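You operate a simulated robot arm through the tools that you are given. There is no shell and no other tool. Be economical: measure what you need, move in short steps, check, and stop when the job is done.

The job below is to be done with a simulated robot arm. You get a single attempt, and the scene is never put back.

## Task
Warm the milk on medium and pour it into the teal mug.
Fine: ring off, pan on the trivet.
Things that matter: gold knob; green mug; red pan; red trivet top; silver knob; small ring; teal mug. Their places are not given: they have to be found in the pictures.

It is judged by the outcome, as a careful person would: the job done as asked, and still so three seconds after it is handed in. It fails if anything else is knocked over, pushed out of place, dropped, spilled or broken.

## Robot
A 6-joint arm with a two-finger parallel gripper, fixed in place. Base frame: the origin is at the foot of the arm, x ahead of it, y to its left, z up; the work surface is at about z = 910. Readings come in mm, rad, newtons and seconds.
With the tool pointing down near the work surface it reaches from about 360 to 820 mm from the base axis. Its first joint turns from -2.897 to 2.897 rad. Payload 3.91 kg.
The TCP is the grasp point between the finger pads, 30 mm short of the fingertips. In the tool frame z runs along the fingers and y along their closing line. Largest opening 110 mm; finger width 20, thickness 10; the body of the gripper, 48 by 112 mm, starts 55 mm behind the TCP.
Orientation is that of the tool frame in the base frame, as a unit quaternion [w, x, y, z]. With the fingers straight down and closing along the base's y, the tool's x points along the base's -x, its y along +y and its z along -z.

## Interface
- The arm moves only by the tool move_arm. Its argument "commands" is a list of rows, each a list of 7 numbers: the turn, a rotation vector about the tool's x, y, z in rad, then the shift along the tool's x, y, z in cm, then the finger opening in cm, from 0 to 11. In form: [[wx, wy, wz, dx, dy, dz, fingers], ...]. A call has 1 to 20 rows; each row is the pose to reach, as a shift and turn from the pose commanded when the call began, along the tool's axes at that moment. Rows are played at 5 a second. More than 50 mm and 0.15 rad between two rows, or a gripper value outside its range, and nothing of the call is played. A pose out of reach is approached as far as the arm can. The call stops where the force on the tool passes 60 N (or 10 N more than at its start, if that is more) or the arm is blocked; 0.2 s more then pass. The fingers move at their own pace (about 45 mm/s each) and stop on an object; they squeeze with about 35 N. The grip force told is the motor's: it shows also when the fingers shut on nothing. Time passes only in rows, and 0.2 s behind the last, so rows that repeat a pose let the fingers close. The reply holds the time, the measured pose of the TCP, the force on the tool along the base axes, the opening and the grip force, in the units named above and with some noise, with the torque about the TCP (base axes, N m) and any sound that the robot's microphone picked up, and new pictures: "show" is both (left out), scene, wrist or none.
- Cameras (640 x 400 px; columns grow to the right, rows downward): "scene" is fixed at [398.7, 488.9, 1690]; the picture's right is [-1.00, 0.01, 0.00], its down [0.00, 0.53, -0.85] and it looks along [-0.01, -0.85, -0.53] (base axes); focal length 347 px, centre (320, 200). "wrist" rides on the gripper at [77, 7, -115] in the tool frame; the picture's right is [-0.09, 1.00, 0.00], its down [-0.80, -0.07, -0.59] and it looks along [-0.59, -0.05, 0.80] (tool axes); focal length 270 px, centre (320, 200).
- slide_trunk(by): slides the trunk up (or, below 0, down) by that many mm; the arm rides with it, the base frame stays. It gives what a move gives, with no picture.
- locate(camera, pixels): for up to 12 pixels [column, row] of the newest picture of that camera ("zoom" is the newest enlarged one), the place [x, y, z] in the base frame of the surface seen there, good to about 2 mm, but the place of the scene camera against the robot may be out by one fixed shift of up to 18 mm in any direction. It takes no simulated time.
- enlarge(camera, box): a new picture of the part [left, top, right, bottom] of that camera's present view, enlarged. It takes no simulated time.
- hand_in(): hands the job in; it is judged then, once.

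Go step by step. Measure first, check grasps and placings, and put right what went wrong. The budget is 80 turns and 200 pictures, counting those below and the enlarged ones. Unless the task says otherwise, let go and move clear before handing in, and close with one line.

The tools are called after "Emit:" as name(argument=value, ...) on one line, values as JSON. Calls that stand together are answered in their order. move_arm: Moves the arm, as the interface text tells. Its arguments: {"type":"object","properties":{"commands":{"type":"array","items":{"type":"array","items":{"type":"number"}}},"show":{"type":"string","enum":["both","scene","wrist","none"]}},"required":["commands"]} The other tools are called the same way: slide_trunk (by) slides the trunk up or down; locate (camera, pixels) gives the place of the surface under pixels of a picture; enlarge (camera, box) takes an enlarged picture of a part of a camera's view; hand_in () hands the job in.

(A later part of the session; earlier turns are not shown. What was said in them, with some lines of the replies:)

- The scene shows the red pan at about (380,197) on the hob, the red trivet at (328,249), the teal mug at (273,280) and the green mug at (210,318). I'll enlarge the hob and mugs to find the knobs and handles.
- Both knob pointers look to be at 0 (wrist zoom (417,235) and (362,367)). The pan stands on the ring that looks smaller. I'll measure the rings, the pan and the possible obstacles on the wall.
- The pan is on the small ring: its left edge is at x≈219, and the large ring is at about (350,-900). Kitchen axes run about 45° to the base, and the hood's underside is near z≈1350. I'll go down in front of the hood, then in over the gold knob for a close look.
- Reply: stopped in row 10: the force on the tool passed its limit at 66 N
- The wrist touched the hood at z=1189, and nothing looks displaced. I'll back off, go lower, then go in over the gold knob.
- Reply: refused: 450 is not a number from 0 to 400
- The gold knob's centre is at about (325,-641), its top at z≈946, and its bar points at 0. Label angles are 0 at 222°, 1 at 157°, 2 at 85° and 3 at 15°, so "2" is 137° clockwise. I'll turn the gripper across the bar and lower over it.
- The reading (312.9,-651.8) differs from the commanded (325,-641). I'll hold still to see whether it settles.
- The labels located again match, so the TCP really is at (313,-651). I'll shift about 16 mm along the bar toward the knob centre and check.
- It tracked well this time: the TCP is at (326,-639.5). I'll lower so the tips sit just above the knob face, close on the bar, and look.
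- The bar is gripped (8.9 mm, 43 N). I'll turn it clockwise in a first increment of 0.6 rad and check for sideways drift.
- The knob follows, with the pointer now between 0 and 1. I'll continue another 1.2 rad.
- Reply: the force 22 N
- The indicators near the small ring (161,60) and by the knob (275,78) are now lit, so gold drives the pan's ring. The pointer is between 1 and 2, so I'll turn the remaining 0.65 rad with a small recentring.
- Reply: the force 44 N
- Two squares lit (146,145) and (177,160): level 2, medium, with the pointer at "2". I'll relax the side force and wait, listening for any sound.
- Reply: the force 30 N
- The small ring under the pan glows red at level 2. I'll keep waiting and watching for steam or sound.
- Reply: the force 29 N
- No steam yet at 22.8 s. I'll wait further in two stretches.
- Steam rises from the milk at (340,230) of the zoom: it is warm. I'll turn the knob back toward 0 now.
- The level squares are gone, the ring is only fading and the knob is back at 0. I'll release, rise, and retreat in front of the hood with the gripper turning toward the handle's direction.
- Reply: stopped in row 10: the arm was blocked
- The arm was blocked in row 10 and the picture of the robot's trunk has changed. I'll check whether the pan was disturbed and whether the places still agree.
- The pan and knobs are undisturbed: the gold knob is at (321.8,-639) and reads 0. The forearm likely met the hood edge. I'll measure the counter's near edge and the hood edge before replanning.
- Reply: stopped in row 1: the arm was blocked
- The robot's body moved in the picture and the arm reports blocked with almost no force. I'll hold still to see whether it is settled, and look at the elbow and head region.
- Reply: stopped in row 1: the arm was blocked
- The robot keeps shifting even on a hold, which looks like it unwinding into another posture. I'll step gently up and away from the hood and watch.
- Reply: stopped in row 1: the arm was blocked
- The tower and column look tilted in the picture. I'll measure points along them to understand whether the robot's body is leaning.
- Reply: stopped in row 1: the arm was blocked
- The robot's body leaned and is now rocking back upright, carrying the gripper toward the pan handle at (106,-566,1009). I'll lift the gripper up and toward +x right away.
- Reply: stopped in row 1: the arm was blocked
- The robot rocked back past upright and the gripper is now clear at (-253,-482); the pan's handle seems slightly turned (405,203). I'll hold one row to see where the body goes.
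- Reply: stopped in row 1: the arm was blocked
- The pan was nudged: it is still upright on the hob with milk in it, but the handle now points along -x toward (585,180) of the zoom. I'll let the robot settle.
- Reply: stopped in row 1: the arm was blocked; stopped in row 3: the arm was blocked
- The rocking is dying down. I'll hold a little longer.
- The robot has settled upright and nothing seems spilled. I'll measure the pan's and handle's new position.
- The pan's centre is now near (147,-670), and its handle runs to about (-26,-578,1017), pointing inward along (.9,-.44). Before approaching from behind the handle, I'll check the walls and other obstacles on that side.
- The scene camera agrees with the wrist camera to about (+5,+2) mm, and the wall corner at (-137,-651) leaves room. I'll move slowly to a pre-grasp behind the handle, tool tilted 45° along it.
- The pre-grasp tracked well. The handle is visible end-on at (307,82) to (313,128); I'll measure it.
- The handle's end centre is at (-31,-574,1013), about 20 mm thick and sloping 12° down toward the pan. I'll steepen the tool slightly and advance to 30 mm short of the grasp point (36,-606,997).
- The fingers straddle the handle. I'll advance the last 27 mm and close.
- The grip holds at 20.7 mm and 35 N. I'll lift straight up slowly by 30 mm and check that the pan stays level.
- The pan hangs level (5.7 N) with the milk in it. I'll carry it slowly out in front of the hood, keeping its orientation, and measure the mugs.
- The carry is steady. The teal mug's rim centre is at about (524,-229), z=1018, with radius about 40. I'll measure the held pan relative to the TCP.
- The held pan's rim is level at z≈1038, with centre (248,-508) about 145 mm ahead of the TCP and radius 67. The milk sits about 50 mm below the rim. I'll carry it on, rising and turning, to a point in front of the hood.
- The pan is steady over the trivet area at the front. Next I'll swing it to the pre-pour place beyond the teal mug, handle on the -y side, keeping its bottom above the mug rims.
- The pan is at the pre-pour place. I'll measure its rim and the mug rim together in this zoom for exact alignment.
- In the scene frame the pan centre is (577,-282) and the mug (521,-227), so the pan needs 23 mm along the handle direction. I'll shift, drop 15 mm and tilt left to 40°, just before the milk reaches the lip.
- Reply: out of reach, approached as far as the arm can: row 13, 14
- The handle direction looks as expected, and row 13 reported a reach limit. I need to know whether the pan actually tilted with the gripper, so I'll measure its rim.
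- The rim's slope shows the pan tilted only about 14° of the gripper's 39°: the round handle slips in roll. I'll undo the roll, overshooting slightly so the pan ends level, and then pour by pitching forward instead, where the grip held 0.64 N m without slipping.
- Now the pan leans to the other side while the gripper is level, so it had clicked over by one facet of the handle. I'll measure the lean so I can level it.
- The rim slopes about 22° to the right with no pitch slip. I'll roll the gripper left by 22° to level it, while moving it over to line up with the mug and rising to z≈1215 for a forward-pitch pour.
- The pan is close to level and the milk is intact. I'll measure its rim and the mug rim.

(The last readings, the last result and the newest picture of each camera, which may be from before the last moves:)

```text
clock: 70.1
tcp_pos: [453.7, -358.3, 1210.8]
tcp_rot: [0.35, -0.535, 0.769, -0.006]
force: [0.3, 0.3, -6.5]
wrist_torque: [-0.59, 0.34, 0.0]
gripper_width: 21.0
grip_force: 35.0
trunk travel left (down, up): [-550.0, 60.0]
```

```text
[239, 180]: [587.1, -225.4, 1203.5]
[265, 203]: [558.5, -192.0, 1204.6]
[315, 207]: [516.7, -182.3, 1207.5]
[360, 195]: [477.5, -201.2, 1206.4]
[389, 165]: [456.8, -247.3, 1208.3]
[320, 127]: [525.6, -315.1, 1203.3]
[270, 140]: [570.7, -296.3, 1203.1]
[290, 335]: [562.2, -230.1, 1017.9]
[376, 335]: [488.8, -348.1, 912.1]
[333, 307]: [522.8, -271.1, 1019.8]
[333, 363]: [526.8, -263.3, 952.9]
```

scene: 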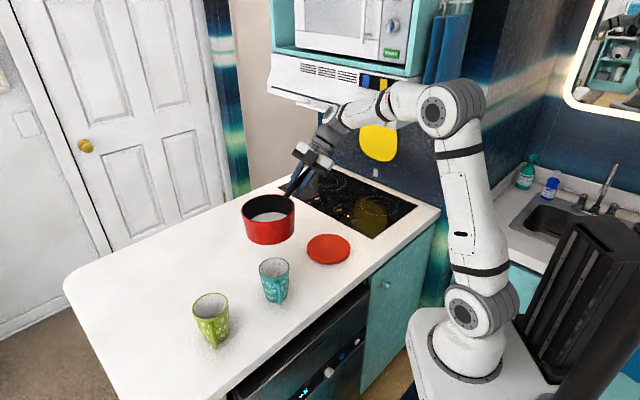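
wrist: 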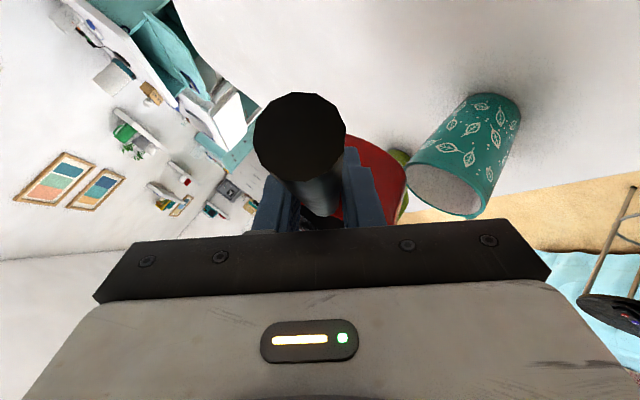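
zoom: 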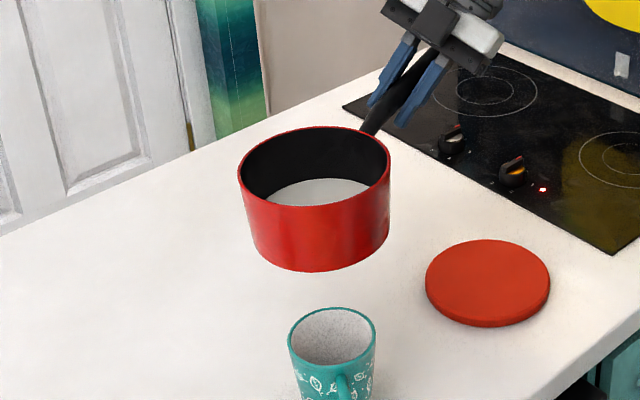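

The pan is level and 137 mm ahead of the TCP, aligned along az 60° with its centre 19 mm short of the mug's. I'll pitch it forward to 40°, just before pouring, and check that it follows.

Emit:
move_arm(commands=[[-0.018, 0.065, -0.02, -0.1, 0.15, -0.13, 0.8], [-0.036, 0.129, -0.04, -0.2, 0.3, -0.26, 0.8], [-0.054, 0.194, -0.061, -0.3, 0.45, -0.4, 0.8], [-0.071, 0.258, -0.081, -0.4, 0.6, -0.53, 0.8], [-0.089, 0.323, -0.101, -0.52, 0.73, -0.67, 0.8], [-0.107, 0.388, -0.121, -0.52, 0.73, -0.67, 0.8], [-0.125, 0.452, -0.142, -0.52, 0.73, -0.67, 0.8], [-0.143, 0.517, -0.162, -0.52, 0.73, -0.67, 0.8], [-0.161, 0.581, -0.182, -0.52, 0.73, -0.67, 0.8], [-0.179, 0.646, -0.202, -0.52, 0.73, -0.67, 0.8], [-0.179, 0.646, -0.202, -0.52, 0.73, -0.67, 0.8]], show="scene")

Emit:
enlarge(camera="scene", box=[200, 150, 340, 290])

```text
clock: 72.5
tcp_pos: [445.2, -353.4, 1218.4]
tcp_rot: [0.038, -0.608, 0.781, -0.141]
force: [-0.1, 0.5, -5.7]
wrist_torque: [-0.26, 0.15, -0.04]
gripper_width: 21.1
grip_force: 35.3
trunk travel left (down, up): [-550.0, 60.0]
```

scene: 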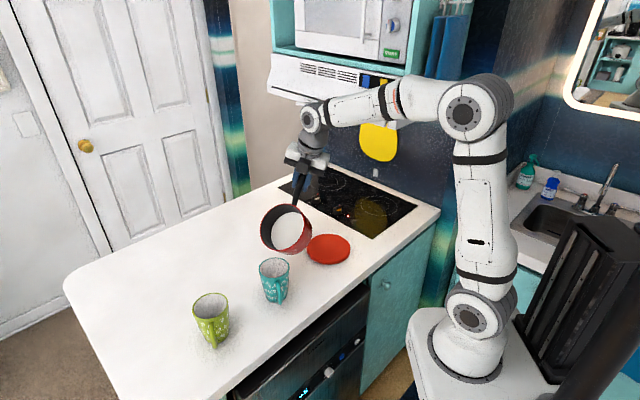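

```text
2.86 times, centred on (270, 220) of scene
```

zoom: 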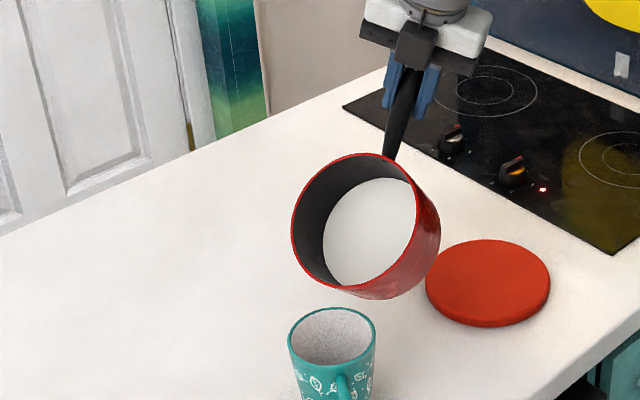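

The pan has pitched further than 40° and leans a little sideways, with the milk near the lip. I'll measure the rim quickly before going on.

Emit:
locate(camera="zoom", pixels=[[293, 230], [298, 265], [320, 283], [350, 286], [392, 262], [413, 225], [412, 180], [385, 157], [345, 158], [305, 195], [375, 298], [375, 230]])

```text
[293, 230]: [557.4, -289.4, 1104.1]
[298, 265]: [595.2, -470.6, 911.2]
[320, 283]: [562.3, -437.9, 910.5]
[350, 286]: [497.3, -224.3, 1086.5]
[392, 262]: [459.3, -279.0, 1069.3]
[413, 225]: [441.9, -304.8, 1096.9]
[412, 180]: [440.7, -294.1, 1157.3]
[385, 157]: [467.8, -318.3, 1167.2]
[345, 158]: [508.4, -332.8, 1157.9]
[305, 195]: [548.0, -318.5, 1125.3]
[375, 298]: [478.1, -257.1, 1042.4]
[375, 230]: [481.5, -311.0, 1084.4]
```

The rim plane gives a 40° tilt toward az 56°, as intended. The lowest lip point is at (527,-240,1084), and the mug centre at (521,-227) in the same frame. I'll shift 11 mm left and pitch slowly to about 52°, keeping the lip over the mug.

Emit:
move_arm(commands=[[0, 0, 0, -0.15, 0.46, -0.14, 0.8], [-0.012, 0.036, -0.012, -0.9, 0.81, -0.33, 0.8], [-0.024, 0.073, -0.023, -1.56, 0.59, -0.35, 0.8], [-0.036, 0.109, -0.035, -2.34, 0.38, -0.18, 0.8], [-0.045, 0.137, -0.043, -2.82, 0.22, -0.19, 0.8], [-0.053, 0.164, -0.052, -3.27, 0.01, -0.39, 0.8], [-0.062, 0.191, -0.06, -3.74, -0.17, -0.5, 0.8], [-0.062, 0.191, -0.06, -3.74, -0.17, -0.5, 0.8]], show="scene")

Emit:
enlarge(camera="scene", box=[210, 170, 330, 310])

```text
clock: 74.3
tcp_pos: [456.6, -316.0, 1219.9]
tcp_rot: [-0.059, -0.616, 0.766, -0.176]
force: [0.2, -0.7, -5.3]
wrist_torque: [-0.12, 0.06, 0.01]
gripper_width: 21.0
grip_force: 35.1
trunk travel left (down, up): [-550.0, 60.0]
```

scene: 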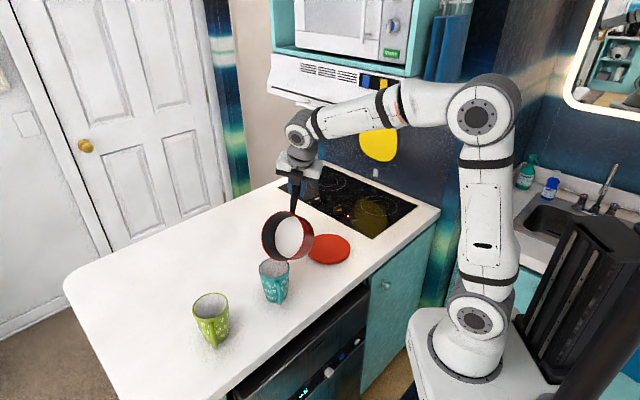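

```text
2.86 times, centred on (270, 240) of scene
```

zoom: 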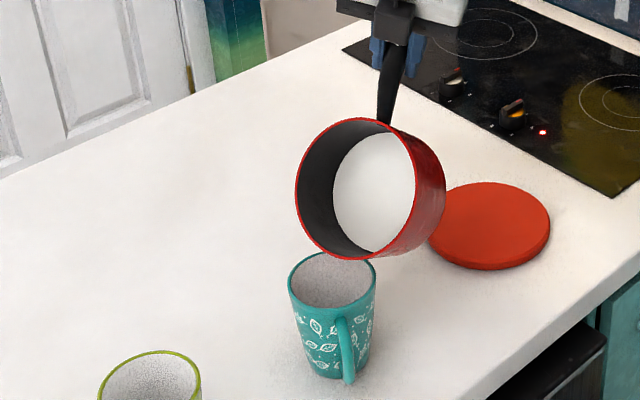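

The milk is nearly at the lip. I'll check the lip's position against the mug before going on.

Emit:
locate(camera="zoom", pixels=[[297, 195], [305, 232], [330, 253], [355, 259], [385, 245], [412, 200], [405, 145], [380, 123], [350, 121], [310, 150], [289, 285], [325, 254]])

```text
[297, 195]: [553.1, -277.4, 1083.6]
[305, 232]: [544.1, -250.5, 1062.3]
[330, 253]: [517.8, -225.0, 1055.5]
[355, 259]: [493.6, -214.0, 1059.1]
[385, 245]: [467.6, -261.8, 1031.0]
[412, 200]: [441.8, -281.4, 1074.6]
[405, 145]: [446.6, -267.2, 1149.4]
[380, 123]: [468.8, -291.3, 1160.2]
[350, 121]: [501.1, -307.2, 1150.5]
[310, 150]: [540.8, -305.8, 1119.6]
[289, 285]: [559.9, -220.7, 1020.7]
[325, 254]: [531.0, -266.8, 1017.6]
```

The lip's lowest point is at (516,-224,1055) and the mug centre at (521,-227), so it is right over the mug. I'll pour slowly, to 58° and then 63°, moving to keep the lip over the mug.

Emit:
move_arm(commands=[[-0.007, 0.019, -0.006, -0.2, -0.19, -0.13, 0.8], [-0.014, 0.038, -0.013, -0.4, -0.38, -0.27, 0.8], [-0.021, 0.056, -0.019, -0.6, -0.56, -0.4, 0.8], [-0.028, 0.075, -0.025, -0.8, -0.75, -0.54, 0.8], [-0.035, 0.094, -0.032, -1.0, -0.94, -0.67, 0.8], [-0.035, 0.094, -0.032, -1.0, -0.94, -0.67, 0.8], [-0.035, 0.094, -0.032, -1.0, -0.94, -0.67, 0.8], [-0.041, 0.111, -0.037, -1.28, -1.11, -0.86, 0.8], [-0.048, 0.128, -0.043, -1.56, -1.28, -1.05, 0.8], [-0.054, 0.145, -0.049, -1.85, -1.45, -1.23, 0.8], [-0.061, 0.162, -0.054, -2.13, -1.62, -1.42, 0.8], [-0.067, 0.179, -0.06, -2.41, -1.79, -1.61, 0.8], [-0.067, 0.179, -0.06, -2.41, -1.79, -1.61, 0.8]], show="scene")

Emit:
enlarge(camera="scene", box=[210, 170, 330, 310])

```text
clock: 77.1
tcp_pos: [475.8, -290.6, 1231.3]
tcp_rot: [-0.153, -0.617, 0.744, -0.203]
force: [0.3, 0.0, -4.6]
wrist_torque: [-0.02, -0.01, 0.0]
gripper_width: 21.1
grip_force: 35.2
trunk travel left (down, up): [-550.0, 60.0]
```

scene: 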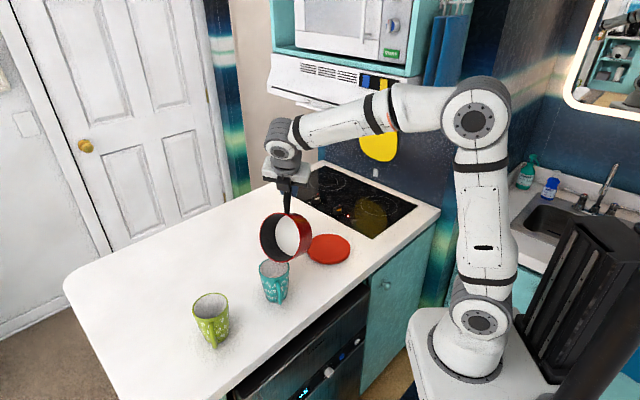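

```text
2.86 times, centred on (270, 240) of scene
```

zoom: 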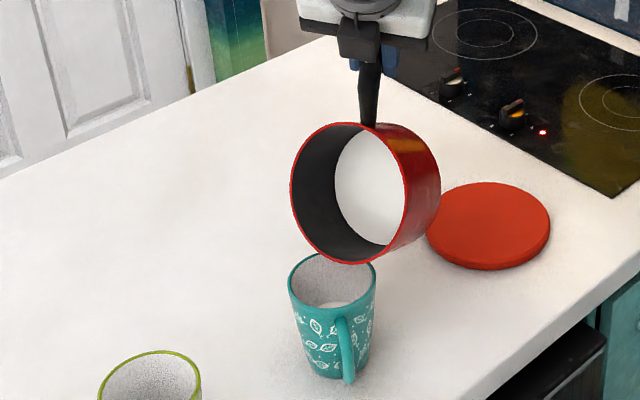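

Milk is arriving in the teal mug (zoom (340,303)), the weight is down to 4.6 N and there is no spill. I'll check the lip position and continue.

Emit:
locate(camera="zoom", pixels=[[291, 200], [302, 235], [325, 257], [350, 264], [375, 257], [350, 123], [378, 131], [310, 140], [330, 300]])

```text
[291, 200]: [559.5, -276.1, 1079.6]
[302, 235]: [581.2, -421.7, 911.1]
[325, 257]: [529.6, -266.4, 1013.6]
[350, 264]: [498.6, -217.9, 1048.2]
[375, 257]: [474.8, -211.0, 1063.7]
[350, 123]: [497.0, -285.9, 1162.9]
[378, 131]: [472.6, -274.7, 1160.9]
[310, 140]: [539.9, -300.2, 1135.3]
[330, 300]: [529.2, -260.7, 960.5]
```

The tilt is 64° and the lip is at (525,-231,1041) over the mug centre (521,-227). I'll continue the pour to 82°, tracking the lip.

Emit:
move_arm(commands=[[-0.008, 0.024, -0.008, -0.31, -0.16, -0.42, 0.8], [-0.016, 0.047, -0.015, -0.61, -0.32, -0.83, 0.8], [-0.024, 0.071, -0.023, -0.92, -0.49, -1.25, 0.8], [-0.032, 0.095, -0.03, -1.22, -0.65, -1.66, 0.8], [-0.04, 0.118, -0.038, -1.53, -0.81, -2.08, 0.8], [-0.048, 0.142, -0.045, -1.83, -0.97, -2.49, 0.8], [-0.056, 0.165, -0.052, -2.21, -1.19, -2.77, 0.8], [-0.064, 0.188, -0.06, -2.59, -1.41, -3.06, 0.8], [-0.072, 0.212, -0.067, -2.97, -1.62, -3.34, 0.8], [-0.08, 0.235, -0.074, -3.35, -1.84, -3.62, 0.8], [-0.088, 0.258, -0.082, -3.73, -2.06, -3.91, 0.8], [-0.0955, 0.281, -0.089, -4.11, -2.28, -4.19, 0.8], [-0.0955, 0.281, -0.089, -4.11, -2.28, -4.19, 0.8], [-0.0955, 0.281, -0.089, -4.11, -2.28, -4.19, 0.8]], show="scene")

Emit:
enlarge(camera="scene", box=[210, 170, 330, 310])

```text
clock: 80.1
tcp_pos: [504.4, -239.6, 1249.7]
tcp_rot: [-0.294, -0.607, 0.696, -0.245]
force: [-0.5, 0.3, -4.2]
wrist_torque: [0.06, -0.06, 0.03]
gripper_width: 21.2
grip_force: 35.2
trunk travel left (down, up): [-550.0, 60.0]
```

scene: 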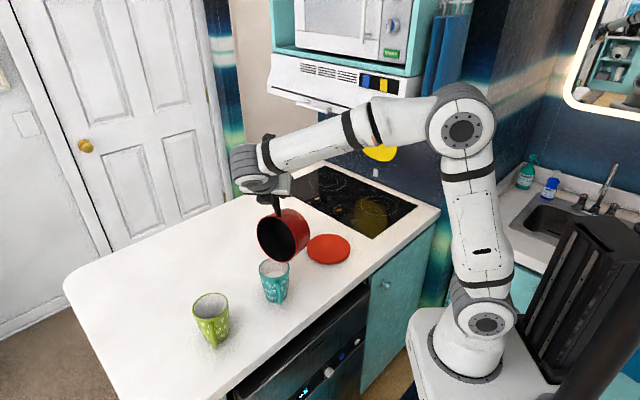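

```text
2.86 times, centred on (270, 240) of scene
```

zoom: 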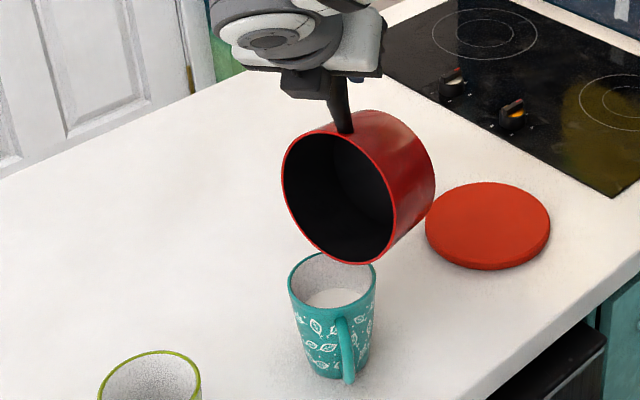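

The pan looks empty (350,190) and the mug holds the milk. I'll tip a last 8° to drain, hold, then rise 40 mm straight up.

Emit:
move_arm(commands=[[-0.011, 0.032, -0.01, -0.46, -0.3, -0.47, 0.8], [-0.022, 0.064, -0.02, -0.92, -0.61, -0.93, 0.8], [-0.032, 0.095, -0.03, -1.38, -0.91, -1.4, 0.8], [-0.043, 0.127, -0.04, -1.84, -1.22, -1.87, 0.8], [-0.043, 0.127, -0.04, -1.84, -1.22, -1.87, 0.8], [-0.043, 0.127, -0.04, -1.84, -1.22, -1.87, 0.8], [-0.043, 0.127, -0.04, -1.84, -1.22, -1.87, 0.8], [-0.043, 0.127, -0.04, -1.84, -1.22, -1.87, 0.8], [-0.043, 0.127, -0.04, -0.9, -1.2, -2.8, 0.8], [-0.043, 0.127, -0.04, 0.1, -1.18, -3.8, 0.8], [-0.043, 0.127, -0.04, 1.0, -1.16, -4.7, 0.8], [-0.043, 0.127, -0.04, 1.0, -1.16, -4.7, 0.8]], show="scene")

Emit:
enlarge(camera="scene", box=[210, 150, 330, 310])

```text
clock: 82.7
tcp_pos: [520.0, -215.2, 1290.5]
tcp_rot: [-0.356, -0.598, 0.669, -0.263]
force: [-0.3, 1.0, -4.4]
wrist_torque: [0.15, -0.08, -0.02]
gripper_width: 21.3
grip_force: 34.6
trunk travel left (down, up): [-550.0, 60.0]
```

scene: 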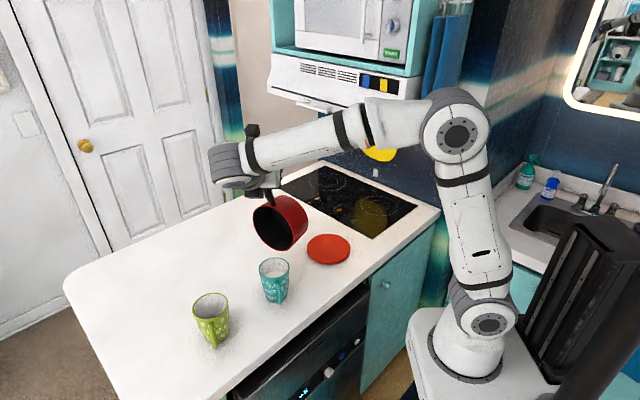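

```text
2.50 times, centred on (270, 230) of scene
```

zoom: 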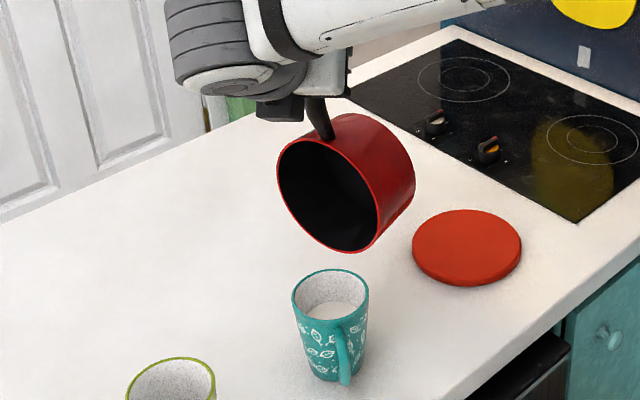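

The pan is empty, the mug holds the milk, and the hob's red indicator has gone out. I'll pitch the pan back level while withdrawing from over the mug.

Emit:
move_arm(commands=[[0.028, -0.089, 0.027, 0.27, 0.25, 0.99, 0.8], [0.056, -0.179, 0.054, 0.53, 0.5, 1.98, 0.8], [0.084, -0.268, 0.082, 0.8, 0.75, 2.97, 0.8], [0.112, -0.358, 0.109, 1.06, 1.0, 3.97, 0.8], [0.14, -0.447, 0.136, 1.33, 1.24, 4.96, 0.8], [0.168, -0.537, 0.163, 1.59, 1.49, 5.95, 0.8], [0.196, -0.626, 0.19, 1.86, 1.74, 6.94, 0.8], [0.224, -0.716, 0.218, 2.12, 1.99, 7.93, 0.8], [0.251, -0.805, 0.245, 2.39, 2.24, 8.92, 0.8], [0.279, -0.894, 0.272, 2.65, 2.49, 9.91, 0.8], [0.307, -0.984, 0.299, 2.92, 2.74, 10.9, 0.8], [0.335, -1.073, 0.326, 3.18, 2.99, 11.9, 0.8], [0.363, -1.163, 0.353, 3.45, 3.23, 12.89, 0.8], [0.391, -1.252, 0.381, 3.71, 3.48, 13.88, 0.8], [0.419, -1.342, 0.408, 3.98, 3.73, 14.87, 0.8], [0.447, -1.431, 0.435, 4.24, 3.98, 15.86, 0.8], [0.447, -1.431, 0.435, 4.24, 3.98, 15.86, 0.8]], show="scene")

Emit:
enlarge(camera="scene", box=[200, 140, 360, 300])

```text
clock: 86.3
tcp_pos: [456.0, -359.2, 1229.1]
tcp_rot: [0.351, -0.534, 0.769, -0.006]
force: [-0.1, 0.2, -4.7]
wrist_torque: [-0.36, 0.21, 0.0]
gripper_width: 21.4
grip_force: 35.0
trunk travel left (down, up): [-550.0, 60.0]
```

scene: 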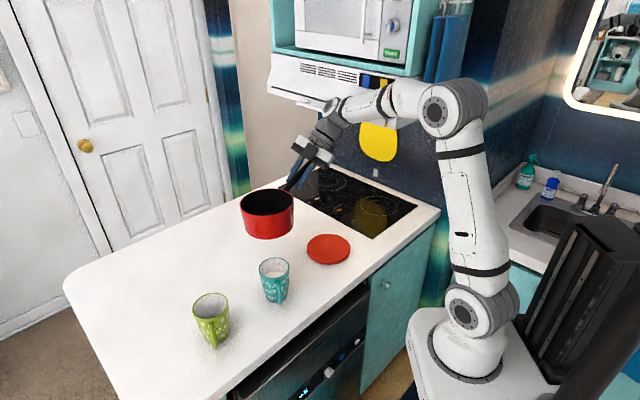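

```text
2.50 times, centred on (280, 220) of scene
```

zoom: 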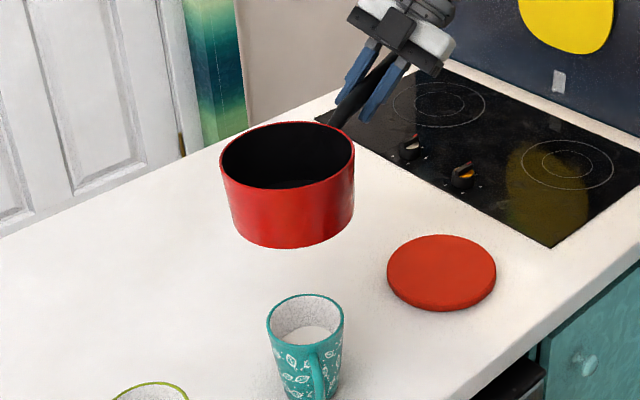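

The pan is level and empty. I'll swing it round in front of the hood (first half), keeping the wrist well clear of the hood edge.

Emit:
move_arm(commands=[[0.034, 0.024, 0.048, -0.57, 1.34, 0.53, 0.8], [0.067, 0.049, 0.096, -1.14, 2.68, 1.07, 0.8], [0.101, 0.073, 0.143, -1.71, 4.02, 1.6, 0.8], [0.135, 0.097, 0.191, -2.28, 5.36, 2.13, 0.8], [0.168, 0.121, 0.239, -2.85, 6.69, 2.66, 0.8], [0.202, 0.146, 0.287, -3.42, 8.03, 3.2, 0.8], [0.235, 0.17, 0.334, -3.99, 9.37, 3.73, 0.8], [0.269, 0.194, 0.382, -4.56, 10.71, 4.26, 0.8], [0.269, 0.194, 0.382, -4.56, 10.71, 4.26, 0.8]], show="none")

```text
clock: 88.3
tcp_pos: [399.3, -259.9, 1180.0]
tcp_rot: [0.338, -0.325, 0.879, -0.092]
force: [-0.7, 0.2, -4.5]
wrist_torque: [-0.19, 0.36, -0.01]
gripper_width: 21.1
grip_force: 34.2
trunk travel left (down, up): [-550.0, 60.0]
```

It tracked exactly. Now the second half: to above the trivet with the handle toward the robot's right, pan bottom about 80 mm above it.

Emit:
move_arm(commands=[[0.011, 0.008, 0.016, 1.04, -0.02, -0.23, 0.8], [0.034, 0.024, 0.048, 3.13, -0.06, -0.69, 0.8], [0.056, 0.04, 0.08, 5.22, -0.09, -1.15, 0.8], [0.079, 0.056, 0.112, 7.31, -0.13, -1.62, 0.8], [0.101, 0.072, 0.144, 9.39, -0.17, -2.08, 0.8], [0.124, 0.088, 0.176, 11.48, -0.21, -2.54, 0.8], [0.146, 0.105, 0.207, 13.57, -0.24, -3.0, 0.8], [0.169, 0.121, 0.239, 15.66, -0.28, -3.46, 0.8], [0.191, 0.137, 0.271, 17.74, -0.32, -3.92, 0.8], [0.214, 0.153, 0.303, 19.83, -0.36, -4.39, 0.8], [0.236, 0.169, 0.335, 21.92, -0.39, -4.85, 0.8], [0.259, 0.185, 0.367, 24.01, -0.43, -5.31, 0.8], [0.27, 0.193, 0.383, 25.05, -0.45, -5.54, 0.8], [0.27, 0.193, 0.383, 25.05, -0.45, -5.54, 0.8]], show="both")

Emit:
enlarge(camera="scene", box=[270, 170, 430, 290])

```text
clock: 91.3
tcp_pos: [225.9, -426.0, 1090.9]
tcp_rot: [0.304, -0.094, 0.932, -0.173]
force: [-0.3, -0.6, -4.1]
wrist_torque: [0.01, 0.46, -0.01]
gripper_width: 21.2
grip_force: 35.2
trunk travel left (down, up): [-550.0, 60.0]
```

scene: 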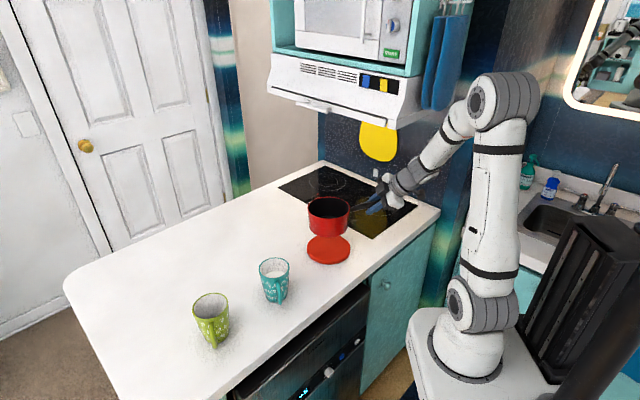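
wrist: 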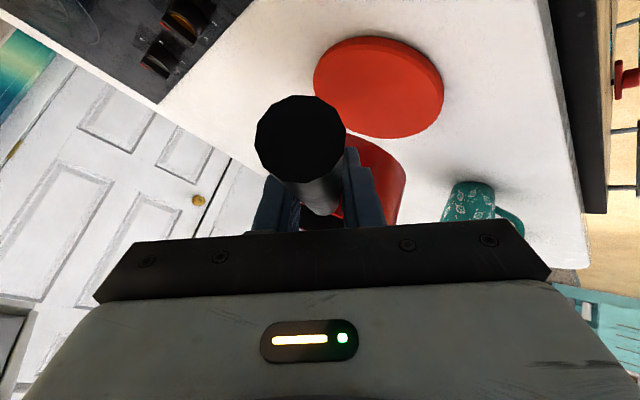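

```text
3.33 times, centred on (350, 230) of scene
```

zoom: 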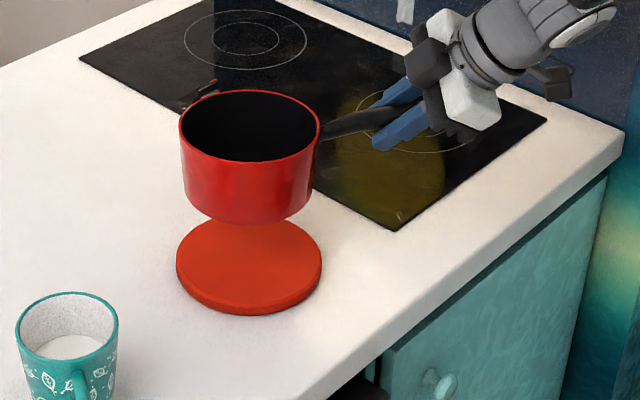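

Emit:
locate(camera="zoom", pixels=[[181, 135], [210, 158], [250, 164], [295, 155], [319, 130], [250, 92], [178, 258], [321, 258], [250, 308], [250, 303], [230, 222], [195, 207]])

```text
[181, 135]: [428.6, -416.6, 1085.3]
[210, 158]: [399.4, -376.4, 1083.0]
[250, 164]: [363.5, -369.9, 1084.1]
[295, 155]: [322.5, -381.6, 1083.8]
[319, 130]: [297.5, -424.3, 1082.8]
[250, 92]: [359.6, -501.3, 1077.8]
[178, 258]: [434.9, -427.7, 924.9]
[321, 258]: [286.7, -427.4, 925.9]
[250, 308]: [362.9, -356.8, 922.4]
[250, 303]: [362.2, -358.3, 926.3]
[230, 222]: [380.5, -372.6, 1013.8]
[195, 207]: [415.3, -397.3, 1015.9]
```

The pan is centred at (363,-435) and the trivet at (361,-430), with the rim nearly level. I'll shift 5 mm, correct 3° of roll and lower it to just above the trivet.

Emit:
move_arm(commands=[[0.012, 0.001, -0.009, 0.64, 0.55, 0.92, 0.8], [0.024, 0.001, -0.018, 1.29, 1.1, 1.84, 0.8], [0.036, 0.002, -0.027, 1.93, 1.66, 2.77, 0.8], [0.036, 0.002, -0.027, 2.57, 2.2, 3.69, 0.8], [0.036, 0.002, -0.027, 3.22, 2.76, 4.61, 0.8], [0.036, 0.002, -0.027, 3.86, 3.31, 5.53, 0.8], [0.036, 0.002, -0.027, 4.02, 3.42, 5.76, 0.8], [0.036, 0.002, -0.027, 4.18, 3.54, 5.98, 0.8], [0.036, 0.002, -0.027, 4.18, 3.54, 5.98, 0.8]], show="scene")

Emit:
enlarge(camera="scene", box=[270, 190, 430, 290])

```text
clock: 93.3
tcp_pos: [227.7, -428.4, 1034.9]
tcp_rot: [0.301, -0.1, 0.929, -0.191]
force: [-1.1, -0.1, -4.4]
wrist_torque: [-0.03, 0.38, -0.02]
gripper_width: 21.0
grip_force: 35.1
out of reach, approached as far as the arm can: row 5, 6, 7, 8, 9
trunk travel left (down, up): [-550.0, 60.0]
```

scene: 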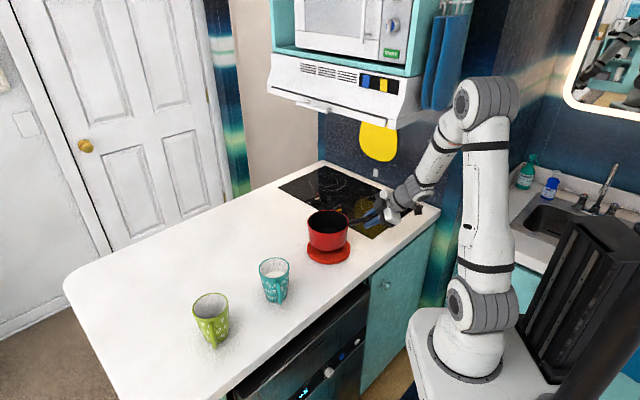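

```text
4.00 times, centred on (350, 240) of scene
```

zoom: 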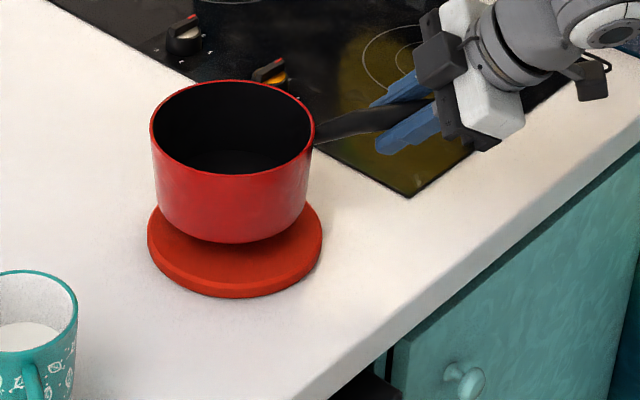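

The arm reached a joint limit at z≈1035, about 30 mm above the trivet. I'll lower the rest with the trunk slide, which keeps the arm's posture.

Emit:
locate(camera="zoom", pixels=[[235, 240], [200, 233], [151, 135], [313, 135], [232, 174], [232, 82], [148, 240], [322, 240], [235, 292], [180, 220]])

Emit:
slide_trunk(by=-18)

```text
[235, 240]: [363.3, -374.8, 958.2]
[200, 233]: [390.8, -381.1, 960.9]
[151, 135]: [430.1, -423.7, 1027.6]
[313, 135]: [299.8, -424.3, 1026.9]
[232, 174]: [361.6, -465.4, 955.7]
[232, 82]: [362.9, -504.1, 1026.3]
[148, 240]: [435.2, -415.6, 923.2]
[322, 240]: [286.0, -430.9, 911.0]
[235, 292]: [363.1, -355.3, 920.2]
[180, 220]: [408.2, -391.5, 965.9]
```

```text
clock: 93.9
tcp_pos: [227.4, -427.5, 1016.0]
tcp_rot: [0.302, -0.099, 0.929, -0.191]
force: [0.3, 0.7, -4.5]
wrist_torque: [-0.04, 0.41, -0.03]
gripper_width: 20.9
grip_force: 35.2
trunk travel left (down, up): [-532.0, 78.0]
```

The rim is level and the bottom is about 10 mm above the trivet. I'll slide down further in small steps.

Emit:
slide_trunk(by=-8)

Emit:
slide_trunk(by=-2)

Emit:
enlarge(camera="scene", box=[270, 190, 430, 290])

```text
clock: 94.5
tcp_pos: [226.8, -428.6, 1009.2]
tcp_rot: [0.301, -0.101, 0.929, -0.191]
force: [-0.7, -0.3, 2.8]
wrist_torque: [0.09, -0.46, 0.02]
gripper_width: 21.2
grip_force: 34.8
trunk travel left (down, up): [-524.0, 86.0]
```

```text
clock: 95.0
tcp_pos: [226.5, -427.9, 1008.3]
tcp_rot: [0.302, -0.1, 0.929, -0.191]
force: [-3.9, -1.3, 15.9]
wrist_torque: [0.0, -1.1, 0.04]
gripper_width: 21.2
grip_force: 34.7
trunk travel left (down, up): [-522.0, 88.0]
```

```text
4.00 times, centred on (350, 240) of scene
```

zoom: 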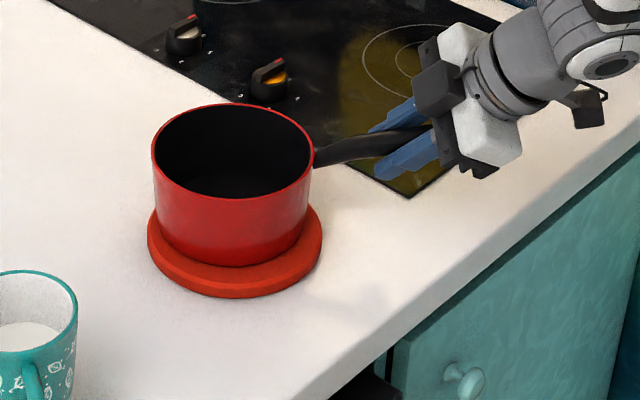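

The pan rests on the trivet (force reversed to +16 N). I'll ease up 2 mm and open the fingers.

Emit:
slide_trunk(by=2)

Emit:
move_arm(commands=[[0, 0, 0, 0, 0, 0, 2.5], [0, 0, 0, 0, 0, 0, 4], [0, 0, 0, 0, 0, 0, 5], [0, 0, 0, 0, 0, 0, 5]], show="both")

Emit:
enlarge(camera="scene", box=[270, 190, 430, 290])

```text
clock: 95.5
tcp_pos: [226.0, -426.8, 1008.4]
tcp_rot: [0.301, -0.1, 0.929, -0.19]
force: [-1.8, -2.6, 5.5]
wrist_torque: [-0.22, -0.38, -0.24]
gripper_width: 21.1
grip_force: 35.2
trunk travel left (down, up): [-524.0, 86.0]
```

```text
clock: 96.5
tcp_pos: [226.4, -427.9, 1007.8]
tcp_rot: [0.301, -0.1, 0.929, -0.19]
force: [-0.1, 0.4, -0.3]
wrist_torque: [-0.03, 0.02, 0.04]
gripper_width: 50.2
grip_force: 0.1
trunk travel left (down, up): [-524.0, 86.0]
```

scene: 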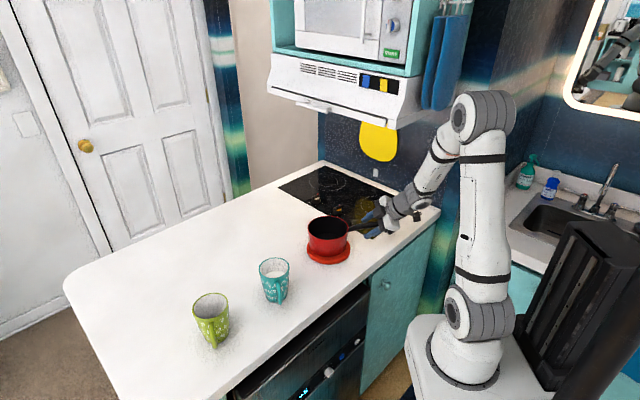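
wrist: 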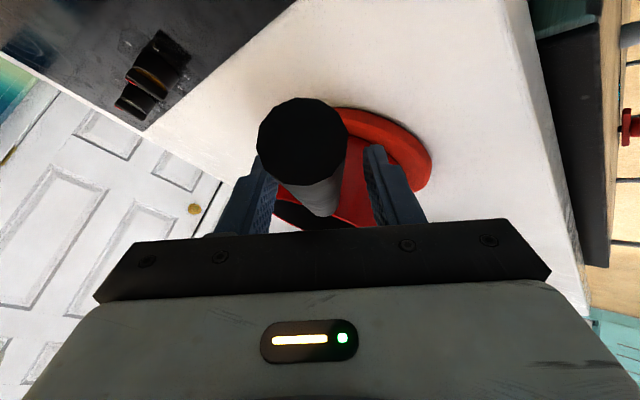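

```text
4.00 times, centred on (350, 240) of scene
```

zoom: 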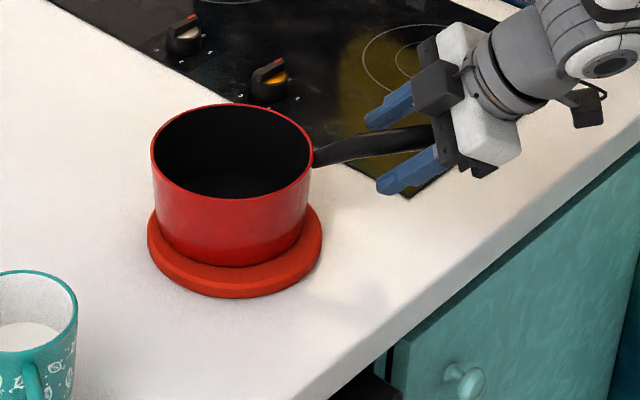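

The pan is released and stable. I'll back the gripper straight out along its axis.

Emit:
move_arm(commands=[[0, 0, 0, 0, 0, -1, 5], [0, 0, 0, 0, 0, -2.5, 5], [0, 0, 0, 0, 0, -4, 5], [0, 0, 0, 0, 0, -5.5, 5], [0, 0, 0, 0, 0, -7, 5], [0, 0, 0, 0, 0, -8.5, 5], [0, 0, 0, 0, 0, -10, 5], [0, 0, 0, 0, 0, -11.5, 5]], show="both")

Emit:
enlarge(camera="scene", box=[240, 165, 430, 300])

```text
clock: 98.3
tcp_pos: [157.1, -393.6, 1094.0]
tcp_rot: [0.302, -0.1, 0.929, -0.19]
force: [0.2, 0.0, -0.4]
wrist_torque: [-0.01, -0.03, -0.01]
gripper_width: 50.0
grip_force: 0.0
trunk travel left (down, up): [-524.0, 86.0]
```

scene: 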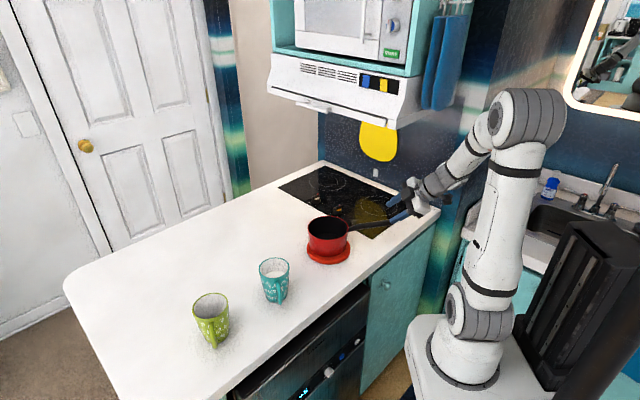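
wrist: 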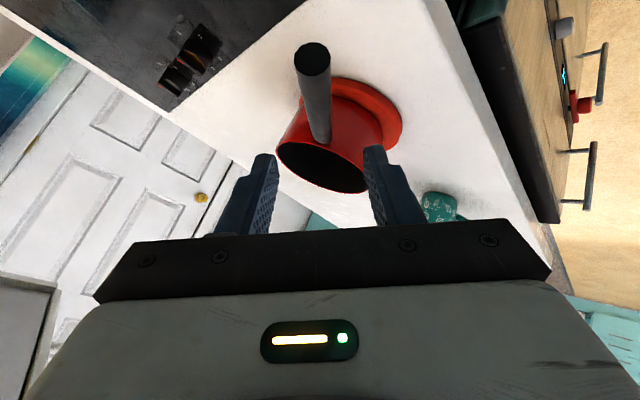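

```text
2.96 times, centred on (335, 232) of scene
```

zoom: 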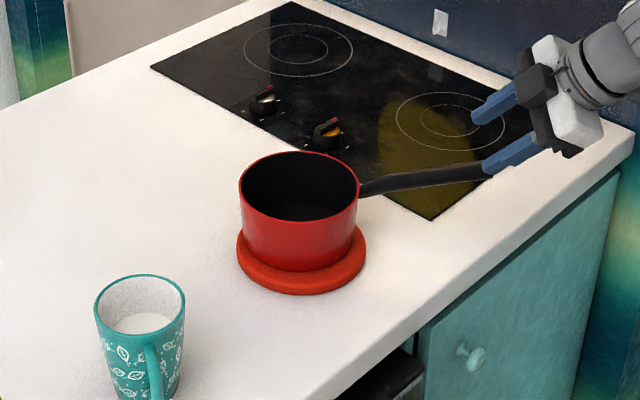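

The pan sits on the trivet, and the gripper is nearly clear of the handle. I'll back off a little more and check the knobs and mug once.

Emit:
move_arm(commands=[[0, 0, 0, 0, 0, -2, 5], [0, 0, 0, 0, 0, -4, 5], [0, 0, 0, 0, 0, -6, 5], [0, 0, 0, 0, 0, -7, 5], [0, 0, 0, 0, 0, -7, 5]], show="scene")

Emit:
enlarge(camera="scene", box=[300, 170, 400, 240])

Emit:
enlarge(camera="scene", box=[180, 210, 360, 350])

```text
clock: 99.5
tcp_pos: [116.6, -374.0, 1146.5]
tcp_rot: [0.301, -0.101, 0.929, -0.19]
force: [-0.3, 0.4, 0.6]
wrist_torque: [0.0, -0.02, 0.03]
gripper_width: 49.8
grip_force: 0.1
trunk travel left (down, up): [-524.0, 86.0]
```

scene: 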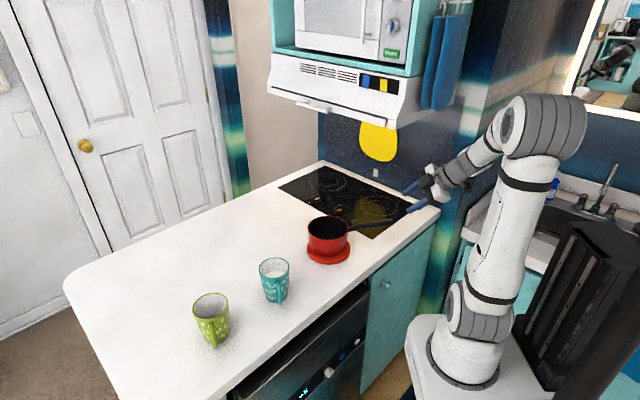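

```text
5.71 times, centred on (350, 205) of scene
```

zoom: 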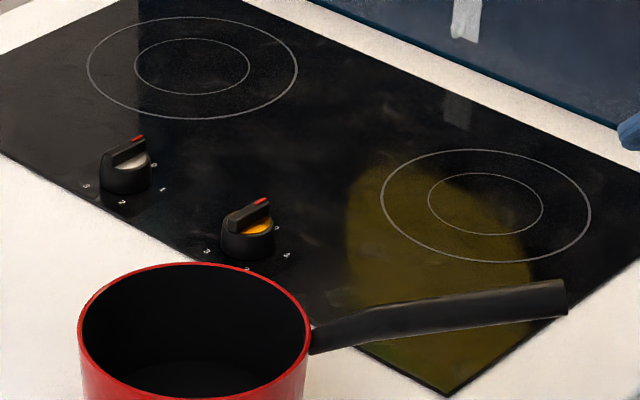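

```text
2.86 times, centred on (270, 280) of scene
```

zoom: 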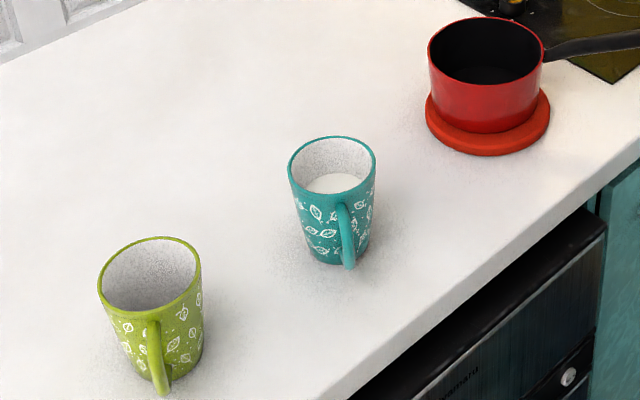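

Both knobs point to 0 and no ring glows. The milk is in the teal mug, the pan stands on the trivet and the green mug is untouched with no spill visible, so I'm handing in.

Emit:
hand_in()

```text
The job is handed in.
```

The milk was warmed on medium until it steamed, then poured into the teal mug; the ring is off, the empty pan is on the trivet, and I saw no spill. Along the way the wrist touched the hood once, and after a second block near the hood the robot rocked and knocked the pan round on the hob. The steam had also stopped before I poured.
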